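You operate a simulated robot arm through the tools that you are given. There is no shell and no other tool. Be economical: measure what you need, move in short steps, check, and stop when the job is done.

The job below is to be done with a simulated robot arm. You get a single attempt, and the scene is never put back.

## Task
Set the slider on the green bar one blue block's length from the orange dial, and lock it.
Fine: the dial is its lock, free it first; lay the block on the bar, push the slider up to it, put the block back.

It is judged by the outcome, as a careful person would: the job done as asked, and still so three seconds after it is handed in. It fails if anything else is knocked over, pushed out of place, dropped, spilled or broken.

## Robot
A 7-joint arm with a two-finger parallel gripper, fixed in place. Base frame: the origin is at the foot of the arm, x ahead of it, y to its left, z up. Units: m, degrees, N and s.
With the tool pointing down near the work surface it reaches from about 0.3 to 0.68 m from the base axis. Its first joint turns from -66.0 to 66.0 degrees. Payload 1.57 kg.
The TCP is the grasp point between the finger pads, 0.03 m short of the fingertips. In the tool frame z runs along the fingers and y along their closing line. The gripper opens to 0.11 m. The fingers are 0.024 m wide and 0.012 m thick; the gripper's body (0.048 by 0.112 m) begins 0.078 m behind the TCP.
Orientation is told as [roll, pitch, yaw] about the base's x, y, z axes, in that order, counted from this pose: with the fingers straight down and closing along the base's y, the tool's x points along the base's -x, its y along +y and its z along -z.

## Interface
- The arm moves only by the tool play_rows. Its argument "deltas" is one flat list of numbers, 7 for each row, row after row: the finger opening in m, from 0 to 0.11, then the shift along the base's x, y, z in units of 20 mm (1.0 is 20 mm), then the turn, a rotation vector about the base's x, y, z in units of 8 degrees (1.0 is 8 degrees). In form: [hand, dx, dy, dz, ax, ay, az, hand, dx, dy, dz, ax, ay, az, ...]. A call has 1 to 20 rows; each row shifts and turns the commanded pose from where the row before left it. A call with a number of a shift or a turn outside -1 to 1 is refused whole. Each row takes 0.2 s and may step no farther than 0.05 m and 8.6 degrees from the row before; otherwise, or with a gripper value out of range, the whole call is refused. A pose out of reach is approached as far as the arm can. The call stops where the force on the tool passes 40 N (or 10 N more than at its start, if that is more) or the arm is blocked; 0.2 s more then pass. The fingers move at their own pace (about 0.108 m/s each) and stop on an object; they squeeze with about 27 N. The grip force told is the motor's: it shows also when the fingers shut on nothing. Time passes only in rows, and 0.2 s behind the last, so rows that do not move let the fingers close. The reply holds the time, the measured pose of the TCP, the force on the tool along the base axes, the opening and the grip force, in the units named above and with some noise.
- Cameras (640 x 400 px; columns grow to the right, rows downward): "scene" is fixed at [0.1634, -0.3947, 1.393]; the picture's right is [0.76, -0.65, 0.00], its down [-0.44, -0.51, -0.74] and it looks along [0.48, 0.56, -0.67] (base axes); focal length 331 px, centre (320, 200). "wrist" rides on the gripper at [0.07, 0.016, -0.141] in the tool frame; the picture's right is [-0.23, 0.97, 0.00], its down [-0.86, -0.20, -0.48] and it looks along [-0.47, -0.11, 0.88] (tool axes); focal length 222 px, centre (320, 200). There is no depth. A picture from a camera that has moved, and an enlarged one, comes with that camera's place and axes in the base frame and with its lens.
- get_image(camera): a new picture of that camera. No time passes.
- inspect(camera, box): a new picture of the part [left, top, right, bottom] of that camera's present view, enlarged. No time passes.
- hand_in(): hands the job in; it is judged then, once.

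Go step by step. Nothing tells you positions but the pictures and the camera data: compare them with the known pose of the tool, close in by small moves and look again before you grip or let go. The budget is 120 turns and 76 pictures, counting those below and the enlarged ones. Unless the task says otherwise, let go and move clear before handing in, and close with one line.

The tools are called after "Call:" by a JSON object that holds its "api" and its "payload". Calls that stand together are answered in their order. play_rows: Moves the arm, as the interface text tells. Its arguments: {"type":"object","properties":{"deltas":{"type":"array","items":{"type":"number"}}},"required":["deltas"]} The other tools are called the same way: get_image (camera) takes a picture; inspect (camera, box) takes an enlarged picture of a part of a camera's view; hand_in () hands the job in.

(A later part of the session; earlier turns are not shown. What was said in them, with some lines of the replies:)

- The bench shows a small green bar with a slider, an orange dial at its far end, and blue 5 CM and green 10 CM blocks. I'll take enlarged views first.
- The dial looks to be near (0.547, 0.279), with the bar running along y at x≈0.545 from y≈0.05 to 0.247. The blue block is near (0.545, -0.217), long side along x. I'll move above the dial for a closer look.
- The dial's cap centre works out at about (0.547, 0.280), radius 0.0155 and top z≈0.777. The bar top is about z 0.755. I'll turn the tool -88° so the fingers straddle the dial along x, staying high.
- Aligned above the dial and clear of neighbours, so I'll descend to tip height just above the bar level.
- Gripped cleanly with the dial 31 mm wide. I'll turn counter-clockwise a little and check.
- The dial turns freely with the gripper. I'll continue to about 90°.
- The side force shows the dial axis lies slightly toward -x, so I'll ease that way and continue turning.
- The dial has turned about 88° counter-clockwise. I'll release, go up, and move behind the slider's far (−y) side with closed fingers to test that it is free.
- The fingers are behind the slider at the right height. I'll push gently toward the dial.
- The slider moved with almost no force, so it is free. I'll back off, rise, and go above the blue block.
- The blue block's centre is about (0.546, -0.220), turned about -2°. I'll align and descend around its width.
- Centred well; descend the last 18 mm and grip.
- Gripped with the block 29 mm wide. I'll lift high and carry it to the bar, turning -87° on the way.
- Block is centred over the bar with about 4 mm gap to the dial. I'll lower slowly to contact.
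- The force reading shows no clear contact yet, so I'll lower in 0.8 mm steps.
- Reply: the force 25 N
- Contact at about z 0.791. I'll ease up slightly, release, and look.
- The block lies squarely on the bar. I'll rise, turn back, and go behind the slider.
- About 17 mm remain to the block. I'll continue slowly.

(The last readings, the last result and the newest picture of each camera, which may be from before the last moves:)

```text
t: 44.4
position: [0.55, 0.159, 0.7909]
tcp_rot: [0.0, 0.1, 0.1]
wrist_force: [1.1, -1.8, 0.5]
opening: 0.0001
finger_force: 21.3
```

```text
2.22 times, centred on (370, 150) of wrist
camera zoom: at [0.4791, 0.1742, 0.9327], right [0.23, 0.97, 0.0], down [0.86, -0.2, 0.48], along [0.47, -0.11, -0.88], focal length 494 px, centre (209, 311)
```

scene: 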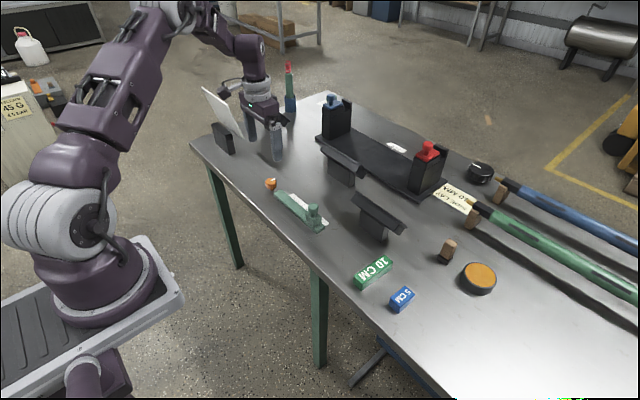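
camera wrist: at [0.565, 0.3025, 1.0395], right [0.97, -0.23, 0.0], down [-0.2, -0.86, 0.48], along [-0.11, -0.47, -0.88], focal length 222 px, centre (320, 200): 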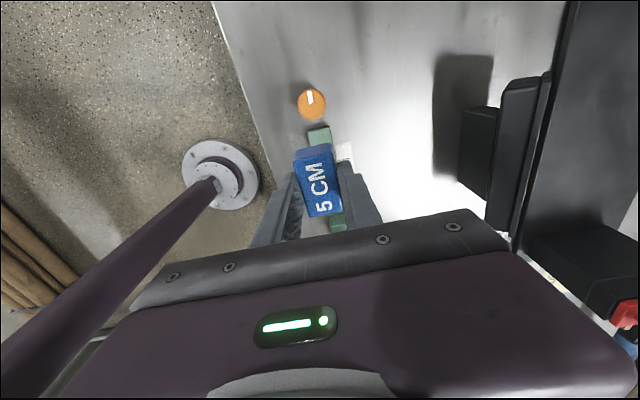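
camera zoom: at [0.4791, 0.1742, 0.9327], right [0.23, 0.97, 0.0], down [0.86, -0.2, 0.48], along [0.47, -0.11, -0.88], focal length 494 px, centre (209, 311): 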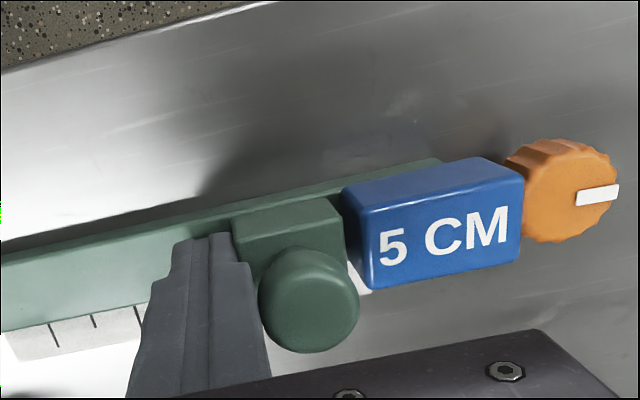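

Nearly touching the block. I'll go in 1 mm steps, watching force.

Call:
{"api": "play_rows", "payload": {"deltas": [0, 0, 0.06, 0, 0, 0, 0, 0, 0, 0.06, 0, 0, 0, 0, 0, 0, 0, 0, 0, 0, 0]}}

Call:
{"api": "inspect", "payload": {"camera": "wrist", "box": [330, 100, 470, 190]}}

```text
t: 45.2
position: [0.5492, 0.1616, 0.7911]
tcp_rot: [0.0, 0.0, 0.1]
wrist_force: [0.7, -1.4, 1.1]
opening: 0.0
finger_force: 21.0
```

```text
4.44 times, centred on (400, 145) of wrist
camera zoom: at [0.4791, 0.1768, 0.9325], right [0.23, 0.97, 0.0], down [0.86, -0.2, 0.48], along [0.47, -0.11, -0.88], focal length 987 px, centre (-36, 444)
```

zoom: 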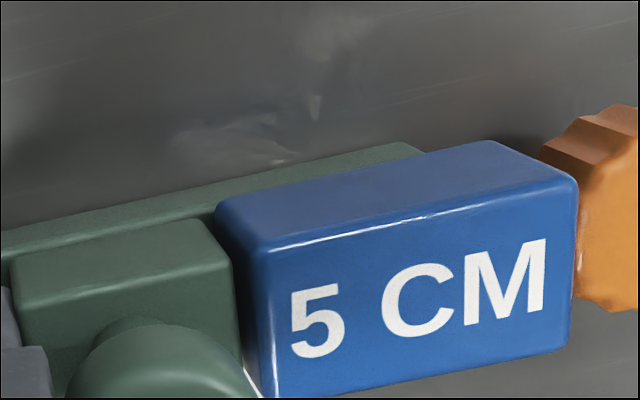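

Call:
{"api": "play_rows", "payload": {"deltas": [0, 0, 0.04, 0, 0, 0, 0, 0, 0, 0.04, 0, 0, 0, 0, 0, 0, 0, 0, 0, 0, 0]}}

Call:
{"api": "inspect", "payload": {"camera": "wrist", "box": [330, 100, 470, 190]}}

```text
t: 46.0
position: [0.548, 0.1615, 0.7913]
tcp_rot: [0.0, 0.0, 0.2]
wrist_force: [-0.4, -0.9, -0.9]
opening: 0.0001
finger_force: 21.2
```

```text
4.44 times, centred on (400, 145) of wrist
camera zoom: at [0.4794, 0.1785, 0.9326], right [0.23, 0.97, 0.0], down [0.86, -0.2, 0.48], along [0.47, -0.11, -0.88], focal length 987 px, centre (-36, 444)
```

zoom: 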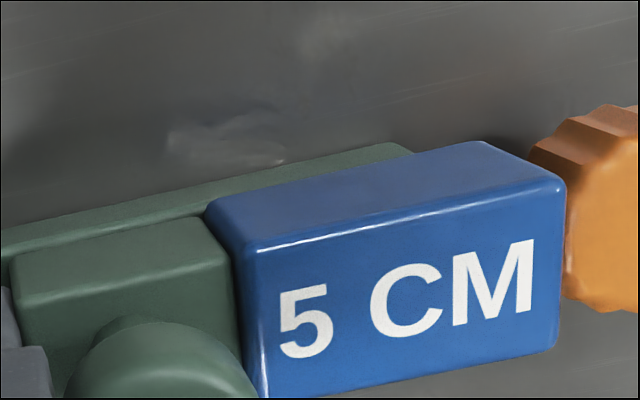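

Call:
{"api": "play_rows", "payload": {"deltas": [0, 0, 0.04, 0, 0, 0, 0, 0, 0, 0.04, 0, 0, 0, 0, 0, 0, 0, 0, 0, 0, 0]}}

Call:
{"api": "inspect", "payload": {"camera": "wrist", "box": [330, 100, 470, 190]}}

```text
t: 46.8
position: [0.548, 0.1639, 0.7906]
tcp_rot: [0.0, 0.0, 0.1]
wrist_force: [0.7, -1.4, 1.0]
opening: 0.0
finger_force: 21.3
```

```text
4.44 times, centred on (400, 145) of wrist
camera zoom: at [0.4793, 0.1799, 0.9327], right [0.23, 0.97, 0.0], down [0.86, -0.2, 0.48], along [0.47, -0.11, -0.88], focal length 987 px, centre (-36, 444)
```

zoom: 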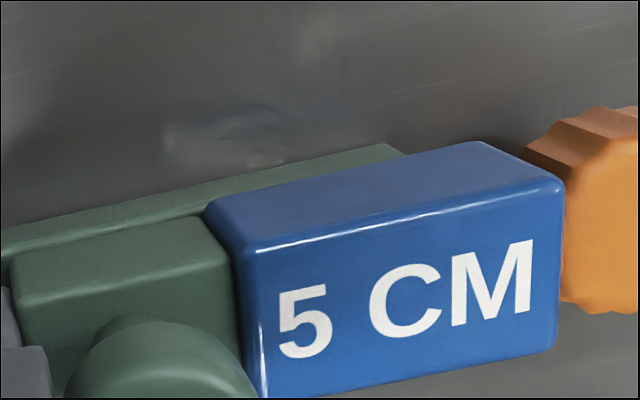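

The slider now touches and carries the block. I'll continue until the block meets the dial.

Call:
{"api": "play_rows", "payload": {"deltas": [0, 0, 0.04, 0, 0, 0, 0, 0, 0, 0.04, 0, 0, 0, 0, 0, 0, 0, 0, 0, 0, 0]}}

Call:
{"api": "inspect", "payload": {"camera": "wrist", "box": [330, 100, 470, 190]}}

```text
t: 47.6
position: [0.5477, 0.1665, 0.7917]
tcp_rot: [0.0, 0.1, 0.0]
wrist_force: [-1.4, -2.4, -0.1]
opening: 0.0001
finger_force: 21.6
```

```text
4.44 times, centred on (400, 145) of wrist
camera zoom: at [0.479, 0.1814, 0.9328], right [0.23, 0.97, 0.0], down [0.86, -0.2, 0.48], along [0.47, -0.11, -0.88], focal length 987 px, centre (-36, 444)
```

zoom: 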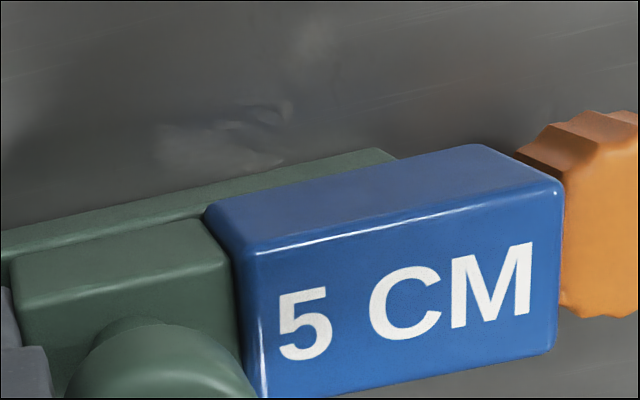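

Call:
{"api": "play_rows", "payload": {"deltas": [0, 0, 0.04, 0, 0, 0, 0, 0, 0, 0, 0, 0, 0, 0]}}

Call:
{"api": "play_rows", "payload": {"deltas": [0, 0, 0.04, 0, 0, 0, 0, 0, 0, 0, 0, 0, 0, 0]}}

Call:
{"api": "inspect", "payload": {"camera": "wrist", "box": [330, 100, 470, 190]}}

```text
t: 48.2
position: [0.5492, 0.1676, 0.7915]
tcp_rot: [0.0, -0.1, 0.1]
wrist_force: [-1.1, -0.8, 0.5]
opening: 0.0
finger_force: 21.2
```

```text
t: 48.8
position: [0.5495, 0.1676, 0.7914]
tcp_rot: [0.0, 0.0, 0.1]
wrist_force: [1.7, -3.9, -1.5]
opening: 0.0003
finger_force: 21.3
```

```text
4.44 times, centred on (400, 145) of wrist
camera zoom: at [0.4792, 0.1828, 0.9327], right [0.23, 0.97, 0.0], down [0.86, -0.2, 0.48], along [0.47, -0.11, -0.88], focal length 987 px, centre (-36, 444)
```

zoom: 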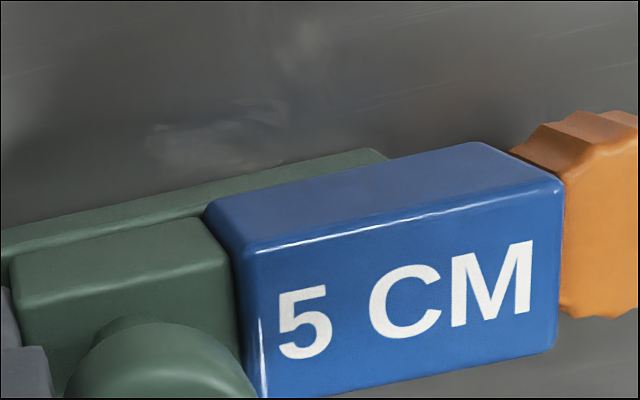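

Call:
{"api": "play_rows", "payload": {"deltas": [0, 0, 0.03, 0, 0, 0, 0, 0, 0, 0, 0, 0, 0, 0]}}

Call:
{"api": "inspect", "payload": {"camera": "scene", "box": [260, 170, 305, 205]}}

```text
t: 49.4
position: [0.5485, 0.1675, 0.7919]
tcp_rot: [0.0, 0.0, 0.1]
wrist_force: [2.4, -9.7, 2.9]
opening: 0.0
finger_force: 21.4
```

```text
11.43 times, centred on (282, 188) of scene
camera zoom: at [0.1634, -0.3949, 1.3929], right [0.76, -0.65, 0.0], down [-0.44, -0.51, -0.74], along [0.48, 0.56, -0.67], focal length 3779 px, centre (749, 343)
```

zoom: 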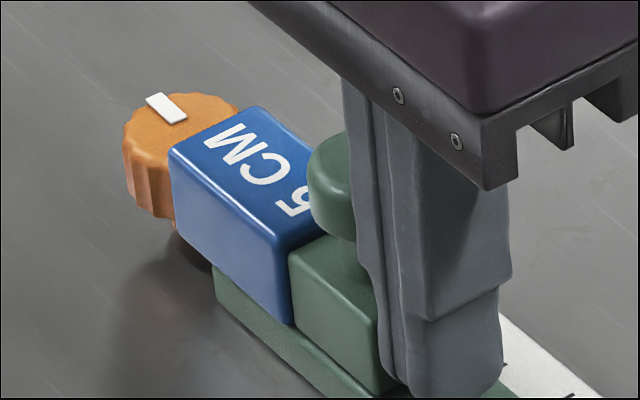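

Force rose to about 10 N, so the block is snug between slider and dial. I'll back off, rise, and return over the block with the tool turned -90°.

Call:
{"api": "play_rows", "payload": {"deltas": [0, 0, -0.3, 0, 0, 0, 0, 0, 0, -0.5, 0, 0, 0, 0, 0, 0, 0, 1, 0, 0, 0, 0, 0, 0, 1, 0, 0, 0, 0, 0, 0, 1, 0, 0, 0, 0, 0, 0, 1, 0, 0, 0, 0, 0, 0, 0.5, 0, 0, -1, 0.02, 0, 0.5, 0, 0, 0, -1, 0.04, 0, 0.5, 0, 0, 0, -1, 0.05, 0, 0.5, 0, 0, 0, -1, 0.05, 0, 0.5, 0, 0, 0, -1, 0.05, 0, 0.5, 0, 0, 0, -1, 0.05, 0, 0.5, 0, 0, 0, -1, 0.05, 0, 0.5, 0, 0, 0, -1, 0.05, 0, 0.3, 0, 0, 0, -1, 0.05, 0, 0.25, 0, 0, 0, -1, 0.05, 0, 0.2, 0, 0, 0, -1, 0.05, 0, 0, 0, 0, 0, -0.25]}}

Call:
{"api": "inspect", "payload": {"camera": "wrist", "box": [220, 70, 440, 230]}}

Call:
{"api": "inspect", "payload": {"camera": "scene", "box": [250, 150, 330, 220]}}

```text
t: 53.2
position: [0.548, 0.2381, 0.8809]
tcp_rot: [-0.1, 0.0, -89.9]
wrist_force: [-1.0, -0.3, 0.0]
opening: 0.0499
finger_force: 0.0
```

```text
2.50 times, centred on (330, 150) of wrist
camera zoom: at [0.5651, 0.3065, 1.0222], right [0.97, -0.23, 0.0], down [-0.2, -0.85, 0.48], along [-0.11, -0.47, -0.88], focal length 555 px, centre (295, 325)
```

zoom: 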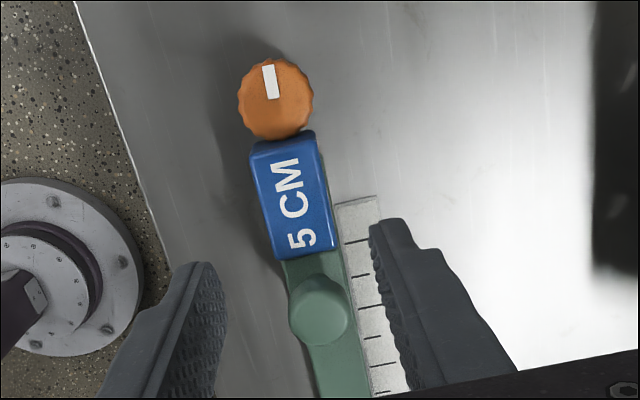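

```text
5.71 times, centred on (290, 185) of scene
camera zoom: at [0.1634, -0.3947, 1.393], right [0.76, -0.65, 0.0], down [-0.44, -0.51, -0.74], along [0.48, 0.56, -0.67], focal length 1889 px, centre (491, 286)
```

zoom: 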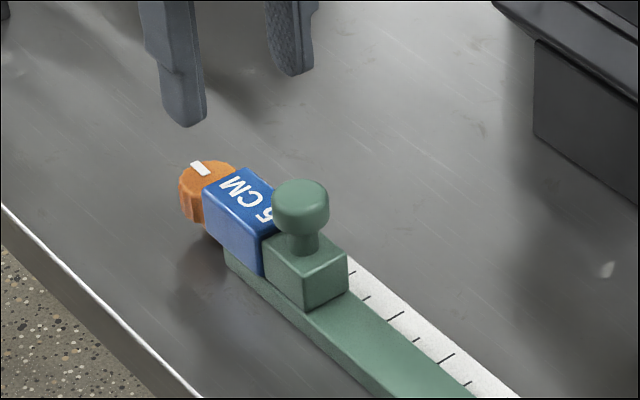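

Call:
{"api": "play_rows", "payload": {"deltas": [0.05, 0.02, 0, -1, 0, 0, 0, 0.05, 0, 0, -1, 0, 0, 0, 0.05, 0, 0, -1, 0, 0, 0, 0.05, 0, 0, -1, 0, 0, 0, 0.05, 0, 0, -0.45, 0, 0, 0, 0.05, 0, 0, 0, 0, 0, 0]}}

Call:
{"api": "inspect", "payload": {"camera": "wrist", "box": [220, 70, 440, 230]}}

```text
t: 54.6
position: [0.5499, 0.2384, 0.7922]
tcp_rot: [0.0, 0.1, -89.8]
wrist_force: [-0.6, -0.1, 0.2]
opening: 0.0501
finger_force: 0.1
```

```text
2.50 times, centred on (330, 150) of wrist
camera zoom: at [0.5655, 0.3065, 0.9337], right [0.97, -0.23, 0.0], down [-0.2, -0.86, 0.48], along [-0.11, -0.47, -0.88], focal length 555 px, centre (295, 325)
```

zoom: 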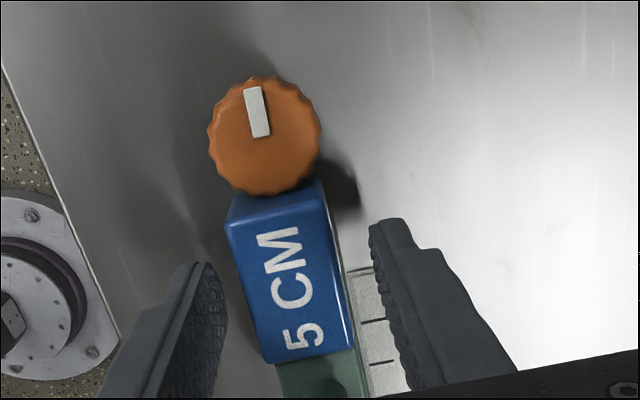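

Fingers straddle the block evenly, so I'll grip and lift slowly straight up.

Call:
{"api": "play_rows", "payload": {"deltas": [0.035, 0, 0, 0, 0, 0, 0, 0.02, 0, 0, 0, 0, 0, 0, 0.015, 0, 0, 0, 0, 0, 0, 0.015, 0, 0, 0, 0, 0, 0, 0.015, 0, 0, 0.2, 0, 0, 0, 0.015, 0, 0, 0.3, 0, 0, 0, 0.015, 0, 0, 0.5, 0, 0, 0, 0.015, 0, 0, 1, 0, 0, 0, 0.015, 0, 0, 1, 0, 0, 0, 0.015, 0, 0, 1, 0, 0, 0, 0.015, 0, 0, 1, 0, 0, 0, 0.015, 0, 0, 0.5, 0, 0, 0, 0.015, 0, 0, 0, 0, 0, 0]}}

Call:
{"api": "inspect", "payload": {"camera": "scene", "box": [250, 130, 340, 220]}}

Call:
{"api": "inspect", "payload": {"camera": "wrist", "box": [220, 50, 440, 230]}}

```text
t: 57.4
position: [0.5483, 0.2366, 0.9022]
tcp_rot: [0.0, 0.0, -89.9]
wrist_force: [0.2, -1.1, 0.1]
opening: 0.0291
finger_force: 26.7
```

```text
4.44 times, centred on (295, 175) of scene
camera zoom: at [0.1634, -0.3947, 1.393], right [0.76, -0.65, 0.0], down [-0.44, -0.51, -0.74], along [0.48, 0.56, -0.67], focal length 1469 px, centre (431, 311)
```

zoom: 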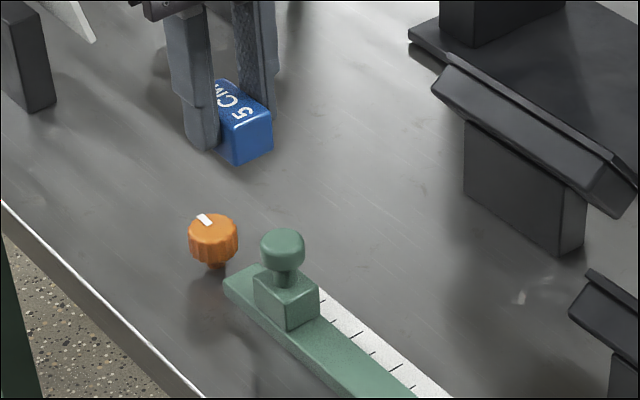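

```text
2.22 times, centred on (330, 140) of wrist
camera zoom: at [0.5651, 0.3067, 1.0442], right [0.97, -0.23, 0.0], down [-0.2, -0.86, 0.48], along [-0.11, -0.47, -0.88], focal length 494 px, centre (298, 333)
```

zoom: 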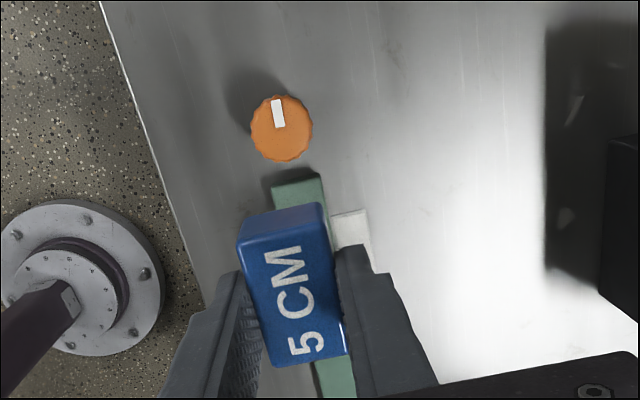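

Block out, slider stayed put. I'll carry the block back to where it was: TCP (0.545, -0.220), yaw -3°.

Call:
{"api": "play_rows", "payload": {"deltas": [0.015, 0, -1, 0, 0, 0, 0, 0.015, 0, -1, 0, 0, 0, 0, 0.015, 0, -1, 0, 0, 0, 0, 0.015, 0, -1, 0, 0, 0, 0, 0.015, 0, -1, 0, 0, 0, 0, 0.015, 0, -1, 0, 0, 0, 0.99, 0.015, 0, -1, 0, 0, 0, 0.99, 0.015, 0, -1, 0, 0, 0, 0.99, 0.015, 0, -1, 0, 0, 0, 0.99, 0.015, 0, -1, 0, 0, 0, 0.99, 0.015, 0, -1, 0, 0, 0, 0.99, 0.015, 0, -1, 0, 0, 0, 0.99, 0.015, 0, -1, 0, 0, 0, 0.99, 0.015, 0, -1, 0, 0, 0, 0.99, 0.015, 0, -1, 0, 0, 0, 0.99, 0.015, -0.15, -1, 0, 0, 0, 0.95, 0.015, 0, -1, 0, 0, 0, 0, 0.015, 0, -1, 0, 0, 0, 0, 0.015, 0, -1, 0, 0, 0, 0, 0.015, 0, -1, 0, 0, 0, 0]}}

Call:
{"api": "play_rows", "payload": {"deltas": [0.015, 0, -1, 0, 0, 0, 0, 0.015, 0, -1, 0, 0, 0, 0, 0.015, 0, -0.85, 0, 0, 0, 0, 0.015, 0, 0, -1, 0, 0, 0, 0.015, 0, 0, -1, 0, 0, 0, 0.015, 0, 0, -1, 0, 0, 0, 0.015, 0, 0, -1, 0, 0, 0, 0.015, 0, 0, 0, 0, 0, 0]}}

Call:
{"api": "inspect", "payload": {"camera": "scene", "box": [340, 220, 510, 326]}}

```text
t: 61.6
position: [0.5481, -0.1633, 0.8998]
tcp_rot: [0.0, 0.0, -3.0]
wrist_force: [0.1, 0.1, -0.3]
opening: 0.029
finger_force: 26.9
```

```text
t: 63.4
position: [0.545, -0.2202, 0.8211]
tcp_rot: [0.0, 0.1, -3.0]
wrist_force: [-0.9, -0.2, -1.0]
opening: 0.0292
finger_force: 27.2
```

```text
3.76 times, centred on (425, 273) of scene
camera zoom: at [0.1634, -0.3947, 1.393], right [0.76, -0.65, 0.0], down [-0.44, -0.51, -0.74], along [0.48, 0.56, -0.67], focal length 1245 px, centre (-75, -75)
```

zoom: 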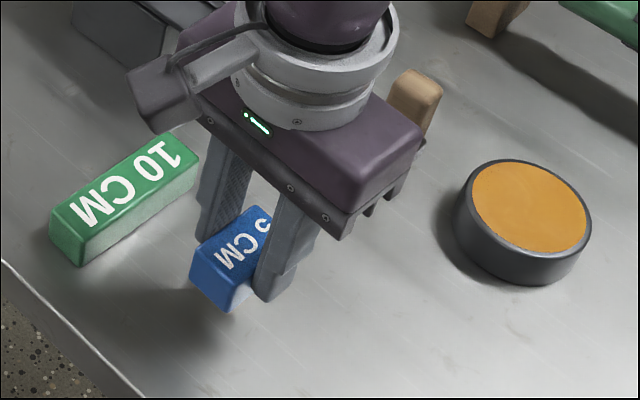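

Call:
{"api": "play_rows", "payload": {"deltas": [0.015, 0, 0, -1, 0, 0, 0, 0.015, 0, 0, -0.8, 0, 0, 0, 0.015, 0, 0, -0.1, 0, 0, 0, 0.015, 0, 0, 0, 0, 0, 0]}}

Call:
{"api": "play_rows", "payload": {"deltas": [0.015, 0, 0, -0.05, 0, 0, 0, 0.015, 0, 0, 0, 0, 0, 0]}}

Call:
{"api": "play_rows", "payload": {"deltas": [0.015, 0, 0, -0.05, 0, 0, 0, 0.015, 0, 0, 0, 0, 0, 0]}}

```text
t: 64.4
position: [0.5457, -0.2207, 0.7848]
tcp_rot: [-0.1, 0.0, -3.1]
wrist_force: [0.2, -0.5, -0.5]
opening: 0.029
finger_force: 26.8
```

```text
t: 65.0
position: [0.5457, -0.2192, 0.783]
tcp_rot: [0.0, 0.1, -3.1]
wrist_force: [0.6, -0.3, -0.5]
opening: 0.0291
finger_force: 26.7
```

```text
t: 65.6
position: [0.5468, -0.2199, 0.7818]
tcp_rot: [0.0, 0.0, -3.2]
wrist_force: [-0.1, 0.0, -0.6]
opening: 0.029
finger_force: 26.9
```

Call:
{"api": "play_rows", "payload": {"deltas": [0.015, 0, 0, -0.05, 0, 0, 0, 0.015, 0, 0, 0, 0, 0, 0]}}

Call:
{"api": "play_rows", "payload": {"deltas": [0.015, 0, 0, -0.04, 0, 0, 0, 0.015, 0, 0, 0, 0, 0, 0]}}

```text
t: 66.2
position: [0.5471, -0.2195, 0.7807]
tcp_rot: [0.0, 0.0, -3.1]
wrist_force: [-0.3, 0.9, -0.8]
opening: 0.029
finger_force: 27.7
```

```text
t: 66.8
position: [0.5449, -0.2198, 0.7789]
tcp_rot: [0.1, 0.0, -3.0]
wrist_force: [0.1, -0.3, -0.5]
opening: 0.0288
finger_force: 26.9
```

Call:
{"api": "play_rows", "payload": {"deltas": [0.015, 0, 0, -0.04, 0, 0, 0, 0.015, 0, 0, 0, 0, 0, 0]}}

Call:
{"api": "inspect", "payload": {"camera": "scene", "box": [370, 250, 460, 320]}}

```text
t: 67.4
position: [0.5457, -0.2191, 0.779]
tcp_rot: [0.1, -0.1, -3.1]
wrist_force: [0.1, 0.6, -0.4]
opening: 0.0289
finger_force: 27.4
```

```text
5.71 times, centred on (415, 285) of scene
camera zoom: at [0.1634, -0.3947, 1.393], right [0.76, -0.65, 0.0], down [-0.44, -0.51, -0.74], along [0.48, 0.56, -0.67], focal length 1889 px, centre (-223, -286)
```

zoom: 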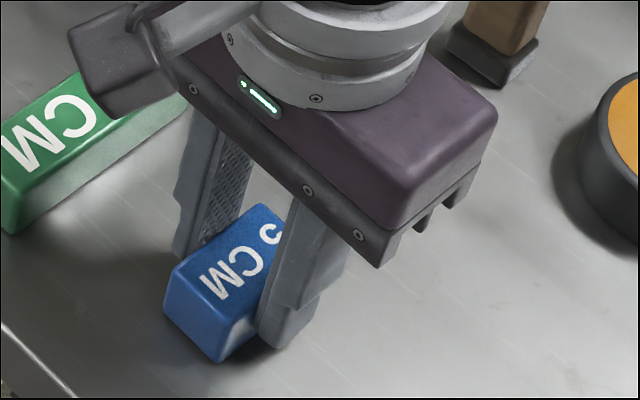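

Call:
{"api": "play_rows", "payload": {"deltas": [0.015, 0, 0, -0.05, 0, 0, 0, 0.015, 0, 0, 0, 0, 0, 0]}}

```text
t: 68.0
position: [0.5458, -0.2211, 0.7799]
tcp_rot: [0.0, -0.1, -3.1]
wrist_force: [-0.6, -0.3, -0.9]
opening: 0.029
finger_force: 26.9
```

Call:
{"api": "play_rows", "payload": {"deltas": [0.015, 0, 0, -0.05, 0, 0, 0, 0.015, 0, 0, 0, 0, 0, 0]}}

Call:
{"api": "play_rows", "payload": {"deltas": [0.015, 0, 0, -0.04, 0, 0, 0, 0.015, 0, 0, 0, 0, 0, 0]}}

```text
t: 68.6
position: [0.5469, -0.2188, 0.7774]
tcp_rot: [0.0, 0.0, -3.2]
wrist_force: [-3.2, 3.1, 19.3]
opening: 0.0292
finger_force: 26.5
```

```text
t: 69.2
position: [0.5465, -0.2201, 0.7774]
tcp_rot: [0.0, -0.2, -3.2]
wrist_force: [-1.5, 2.2, 23.6]
opening: 0.0294
finger_force: 26.8
```

On the table. I'll ease up slightly, release, rise, and check the placement.

Call:
{"api": "play_rows", "payload": {"deltas": [0.015, 0, 0, 0.04, 0, 0, 0, 0.035, 0, 0, 0, 0, 0, 0, 0.055, 0, 0, 0, 0, 0, 0, 0.055, 0, 0, 0, 0, 0, 0, 0.055, 0, 0, 0.5, 0, 0, 0, 0.055, 0, 0, 1, 0, 0, 0, 0.055, 0, 0, 1, 0, 0, 0, 0.055, 0, 0, 1, 0, 0, 0, 0.055, 0, 0, 1, 0, 0, 0, 0.055, 0, 0, 1, 0, 0, 0]}}

Call:
{"api": "inspect", "payload": {"camera": "scene", "box": [340, 220, 510, 326]}}

```text
t: 71.4
position: [0.5461, -0.2192, 0.8875]
tcp_rot: [0.0, 0.0, -3.2]
wrist_force: [-0.6, -0.1, 0.6]
opening: 0.0551
finger_force: 0.0
```

```text
3.76 times, centred on (425, 273) of scene
camera zoom: at [0.1634, -0.3947, 1.393], right [0.76, -0.65, 0.0], down [-0.44, -0.51, -0.74], along [0.48, 0.56, -0.67], focal length 1245 px, centre (-75, -75)
```

zoom: 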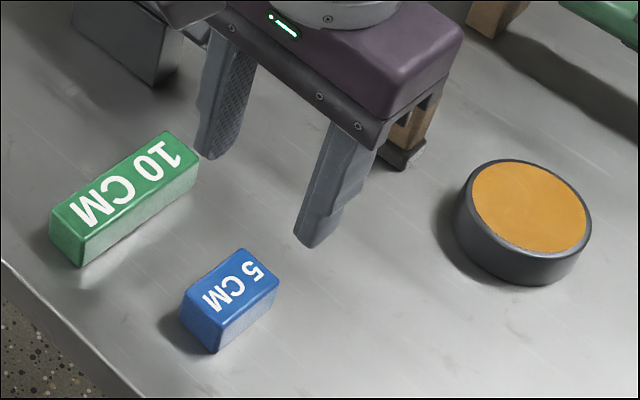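

The block is back within a millimetre or two. Now to the dial to lock it.

Call:
{"api": "play_rows", "payload": {"deltas": [0.055, 0, 1, 0.5, 0, 0, 0.4, 0.055, 0, 1, 0, 0, 0, 0, 0.055, 0, 1, 0, 0, 0, 0, 0.055, 0, 1, 0, 0, 0, 0, 0.055, 0, 1, 0, 0, 0, 0, 0.055, 0, 1, 0, 0, 0, 0, 0.055, 0, 1, 0, 0, 0, 0, 0.055, 0, 1, 0, 0, 0, 0, 0.055, 0, 1, 0, 0, 0, 0, 0.055, 0, 1, 0, 0, 0, 0, 0.055, 0, 1, 0, 0, 0, 0, 0.055, 0, 1, 0, 0, 0, 0, 0.055, 0, 1, 0, 0, 0, 0, 0.055, 0, 1, 0, 0, 0, 0, 0.055, 0, 1, 0, 0, 0, 0, 0.055, 0, 1, 0, 0, 0, 0, 0.055, 0, 1, 0, 0, 0, 0, 0.055, 0, 1, 0, 0, 0, 0, 0.055, 0, 1, 0, 0, 0, 0, 0.055, 0, 1, 0, 0, 0, 0]}}

Call:
{"api": "play_rows", "payload": {"deltas": [0.055, 0.12, 1, 0, 0, 0, 0, 0.055, 0, 1, 0, 0, 0, 0, 0.055, 0, 1, 0, 0, 0, 0, 0.055, 0, 1, 0, 0, 0, 0, 0.055, 0, 0.95, 0, 0, 0, 0, 0.055, 0, 0, 0, 0, 0, 0]}}

Call:
{"api": "inspect", "payload": {"camera": "wrist", "box": [220, 80, 440, 220]}}

```text
t: 75.6
position: [0.5451, 0.1813, 0.8971]
tcp_rot: [-0.1, -0.1, 0.1]
wrist_force: [0.2, 0.5, 0.4]
opening: 0.0552
finger_force: 0.0
```

```text
t: 77.0
position: [0.5485, 0.2805, 0.8973]
tcp_rot: [0.0, -0.1, 0.1]
wrist_force: [-0.4, 0.5, -0.5]
opening: 0.055
finger_force: 0.0
```

```text
2.86 times, centred on (330, 150) of wrist
camera zoom: at [0.4786, 0.2954, 1.0388], right [0.23, 0.97, 0.0], down [0.86, -0.2, 0.48], along [0.47, -0.11, -0.88], focal length 635 px, centre (291, 343)
```

zoom: 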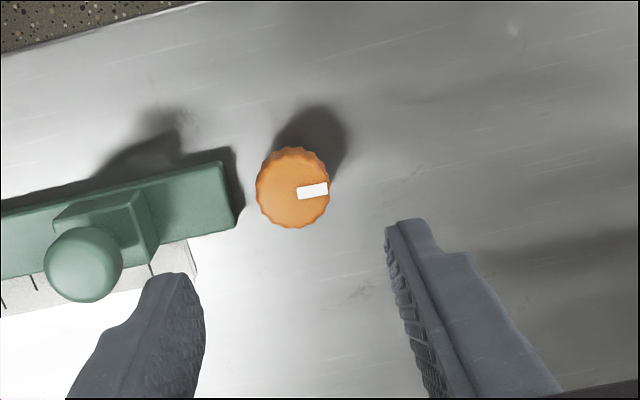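

Call:
{"api": "play_rows", "payload": {"deltas": [0.05, 0, -0.03, -1, 0, 0, 0, 0.045, 0, 0, -1, 0, 0, 0, 0.045, 0, 0, -1, 0, 0, 0, 0.045, 0, 0, -1, 0, 0, 0, 0.045, 0, 0, -1, 0, 0, 0, 0.045, 0, 0, -0.3, 0, 0, 0, 0.045, 0, 0, 0, 0, 0, 0]}}

Call:
{"api": "inspect", "payload": {"camera": "wrist", "box": [220, 80, 440, 220]}}

Call:
{"api": "inspect", "payload": {"camera": "scene", "box": [240, 140, 320, 210]}}

```text
t: 78.6
position: [0.5491, 0.279, 0.7907]
tcp_rot: [-0.1, 0.1, 0.1]
wrist_force: [0.1, 0.0, 1.3]
opening: 0.045
finger_force: 0.0
```

```text
2.86 times, centred on (330, 150) of wrist
camera zoom: at [0.4792, 0.2942, 0.9331], right [0.23, 0.97, 0.0], down [0.86, -0.2, 0.48], along [0.47, -0.11, -0.88], focal length 635 px, centre (291, 343)
```

zoom: 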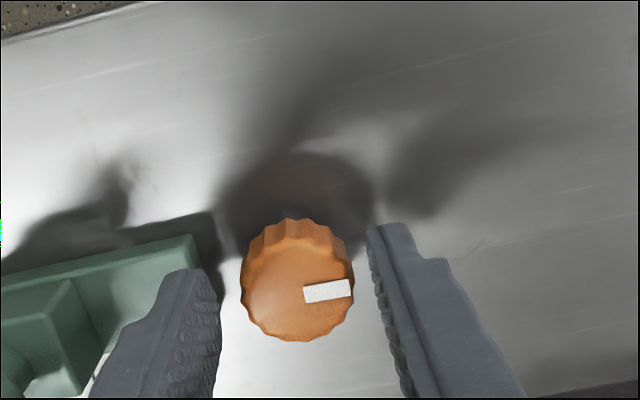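

```text
5.71 times, centred on (280, 175) of scene
camera zoom: at [0.1634, -0.3947, 1.393], right [0.76, -0.65, 0.0], down [-0.44, -0.51, -0.74], along [0.48, 0.56, -0.67], focal length 1889 px, centre (549, 343)
```

zoom: 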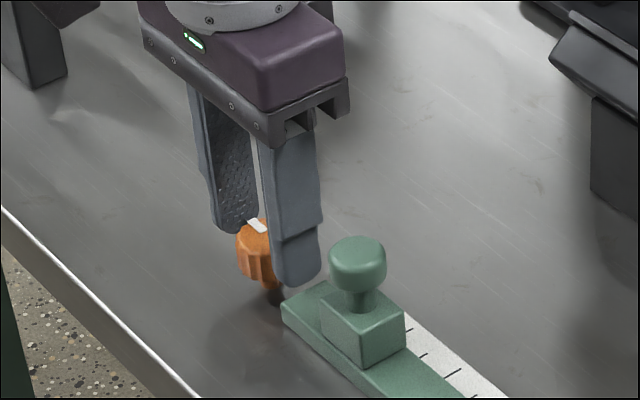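

Call:
{"api": "play_rows", "payload": {"deltas": [0.045, -0.03, 0.09, 0, 0, 0, 0, 0.035, 0, 0, 0, 0, 0, 0, 0.02, 0, 0, 0, 0, 0, 0, 0.02, 0, 0, 0, 0, 0, 0]}}

```text
t: 79.6
position: [0.5477, 0.28, 0.7912]
tcp_rot: [0.0, 0.1, 0.1]
wrist_force: [-1.0, -3.8, 1.6]
opening: 0.0311
finger_force: 40.0
```

Gripped again. Turning clockwise back toward the original angle.

Call:
{"api": "play_rows", "payload": {"deltas": [0.02, 0, -0.02, 0, 0, 0, -1, 0.02, 0, 0, 0, 0, 0, -1, 0.02, 0, 0, 0, 0, 0, -1, 0.02, 0, 0, 0, 0, 0, -1, 0.02, 0, 0, 0, 0, 0, -1, 0.02, 0, 0, 0, 0, 0, 0]}}

```text
t: 81.0
position: [0.5487, 0.2808, 0.7909]
tcp_rot: [0.2, 0.0, -40.1]
wrist_force: [4.7, 9.0, -1.2]
opening: 0.0311
finger_force: 39.9
```

Call:
{"api": "play_rows", "payload": {"deltas": [0.02, 0.02, 0.05, 0, 0, 0, 0, 0.02, 0, 0, 0, 0, 0, -1, 0.02, 0, 0, 0, 0, 0, -1, 0.02, 0, 0, 0, 0, 0, -1, 0.02, 0, 0, 0, 0, 0, 0]}}

Call:
{"api": "play_rows", "payload": {"deltas": [0.02, 0, 0, 0, 0, 0, -1, 0.02, 0, 0, 0, 0, 0, -1, 0.02, 0, 0, 0, 0, 0, -1, 0.02, 0, 0, 0, 0, 0, 0]}}

Call:
{"api": "get_image", "payload": {"camera": "wrist"}}

```text
t: 82.2
position: [0.55, 0.2819, 0.7905]
tcp_rot: [0.1, 0.0, -63.9]
wrist_force: [8.6, 10.8, 4.3]
opening: 0.0311
finger_force: 39.9
```

```text
t: 83.2
position: [0.5499, 0.2824, 0.7924]
tcp_rot: [0.2, 0.1, -88.0]
wrist_force: [17.4, 17.1, -0.7]
opening: 0.0309
finger_force: 39.8
```

```text
16 pictures are left
camera wrist: at [0.5632, 0.3512, 0.9334], right [0.98, -0.19, 0.0], down [-0.17, -0.86, 0.48], along [-0.09, -0.47, -0.88], focal length 222 px, centre (320, 200)
```

wrist: 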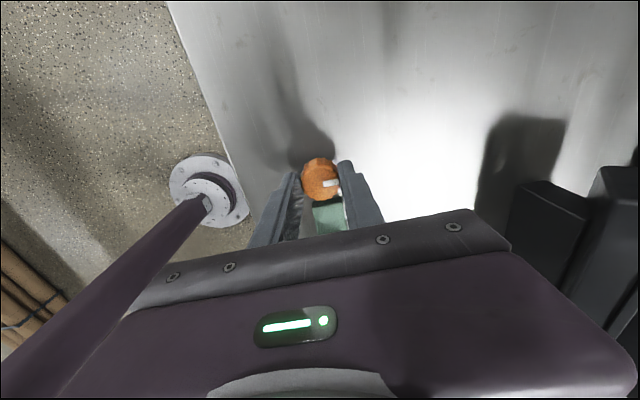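

The mark is back at its original direction. I'll relieve the side load and check a few degrees further for a firm seat.

Call:
{"api": "play_rows", "payload": {"deltas": [0.02, 0.06, 0.07, 0, 0, 0, 0, 0.02, 0, 0, 0, 0, 0, -0.4, 0.02, 0, 0, 0, 0, 0, 0]}}

Call:
{"api": "inspect", "payload": {"camera": "wrist", "box": [220, 100, 440, 238]}}

```text
t: 84.0
position: [0.5503, 0.283, 0.7919]
tcp_rot: [0.1, -0.2, -91.2]
wrist_force: [11.4, 0.8, 11.2]
opening: 0.031
finger_force: 39.3
```

```text
2.90 times, centred on (330, 169) of wrist
camera zoom: at [0.5678, 0.3506, 0.933], right [0.97, -0.25, 0.0], down [-0.22, -0.85, 0.48], along [-0.12, -0.47, -0.88], focal length 644 px, centre (291, 290)
```

zoom: 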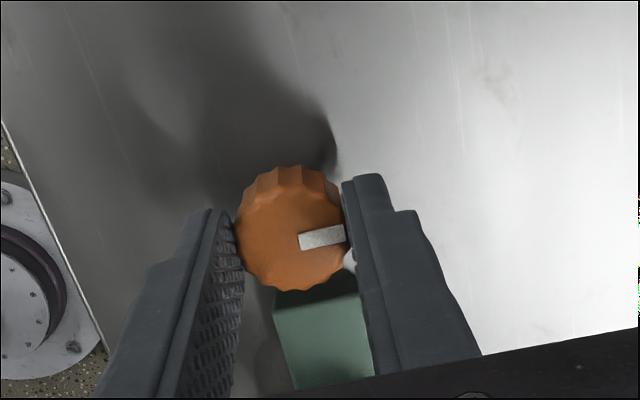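

The dial is back at (slightly past) its original locked angle. Releasing and rising to check.

Call:
{"api": "play_rows", "payload": {"deltas": [0.04, 0, 0, 0, 0, 0, 0, 0.05, 0, 0, 0, 0, 0, 0, 0.05, 0, 0, 0, 0, 0, 0, 0.05, 0, 0, 1, 0, 0, 0, 0.05, 0, 0, 1, 0, 0, 0, 0.05, 0, 0, 1, 0, 0, 0, 0.05, 0, 0, 1, 0, 0, 0, 0.05, 0, 0, 1, 0, 0, 0]}}

Call:
{"api": "inspect", "payload": {"camera": "scene", "box": [255, 170, 335, 235]}}

Call:
{"api": "inspect", "payload": {"camera": "wrist", "box": [220, 80, 440, 220]}}

```text
t: 85.8
position: [0.5498, 0.2812, 0.8907]
tcp_rot: [0.1, 0.1, -91.1]
wrist_force: [-0.4, 0.1, -0.2]
opening: 0.0502
finger_force: 0.1
```

```text
6.15 times, centred on (295, 202) of scene
camera zoom: at [0.1634, -0.3947, 1.393], right [0.76, -0.65, 0.0], down [-0.44, -0.51, -0.74], along [0.48, 0.56, -0.67], focal length 2035 px, centre (474, 185)
```

zoom: 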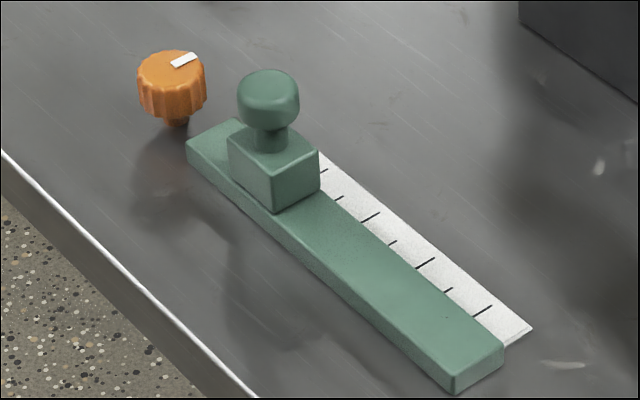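

```text
2.86 times, centred on (330, 150) of wrist
camera zoom: at [0.5671, 0.3507, 1.0332], right [0.97, -0.25, 0.0], down [-0.22, -0.85, 0.48], along [-0.12, -0.46, -0.88], focal length 635 px, centre (291, 343)
```

zoom: 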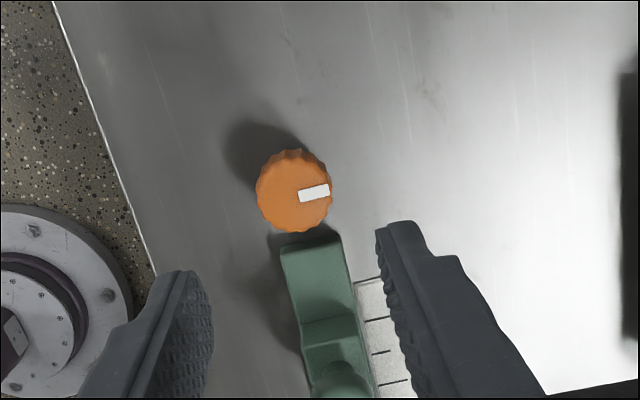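

Call:
{"api": "play_rows", "payload": {"deltas": [0.05, -0.5, 0, 1, 0, 0, 0, 0.05, -0.5, 0, 1, 0, 0, 0, 0.05, 0, 0, 1, 0, 0, 0, 0.05, 0, 0, 0, 0, 0, 0]}}

Call:
{"api": "get_image", "payload": {"camera": "scene"}}

```text
t: 86.8
position: [0.5295, 0.2822, 0.9515]
tcp_rot: [0.1, 0.0, -91.1]
wrist_force: [0.3, 0.1, 0.1]
opening: 0.0501
finger_force: 0.0
```

```text
12 pictures are left
```

scene: 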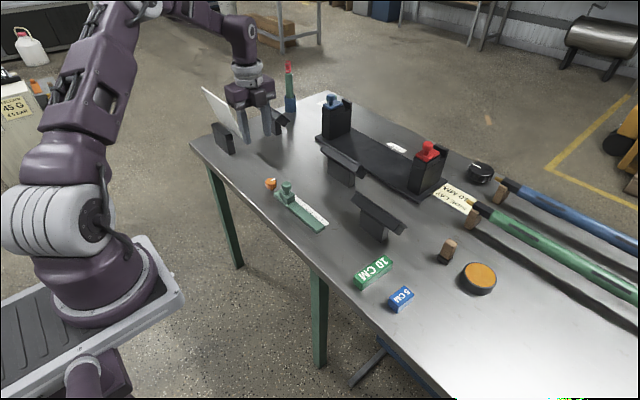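

The slider is set, the dial mark is back where it started, the block is back in its place, and nothing else has moved. The arm is clear, so I'm handing in.

Call:
{"api": "hand_in", "payload": {}}

```text
The job is handed in.
```

The slider is one blue block's length (5 cm) from the orange dial. The dial is turned back to its original locked position, though I didn't push the slider to test the lock. The block is back within about 2 mm of where it was.
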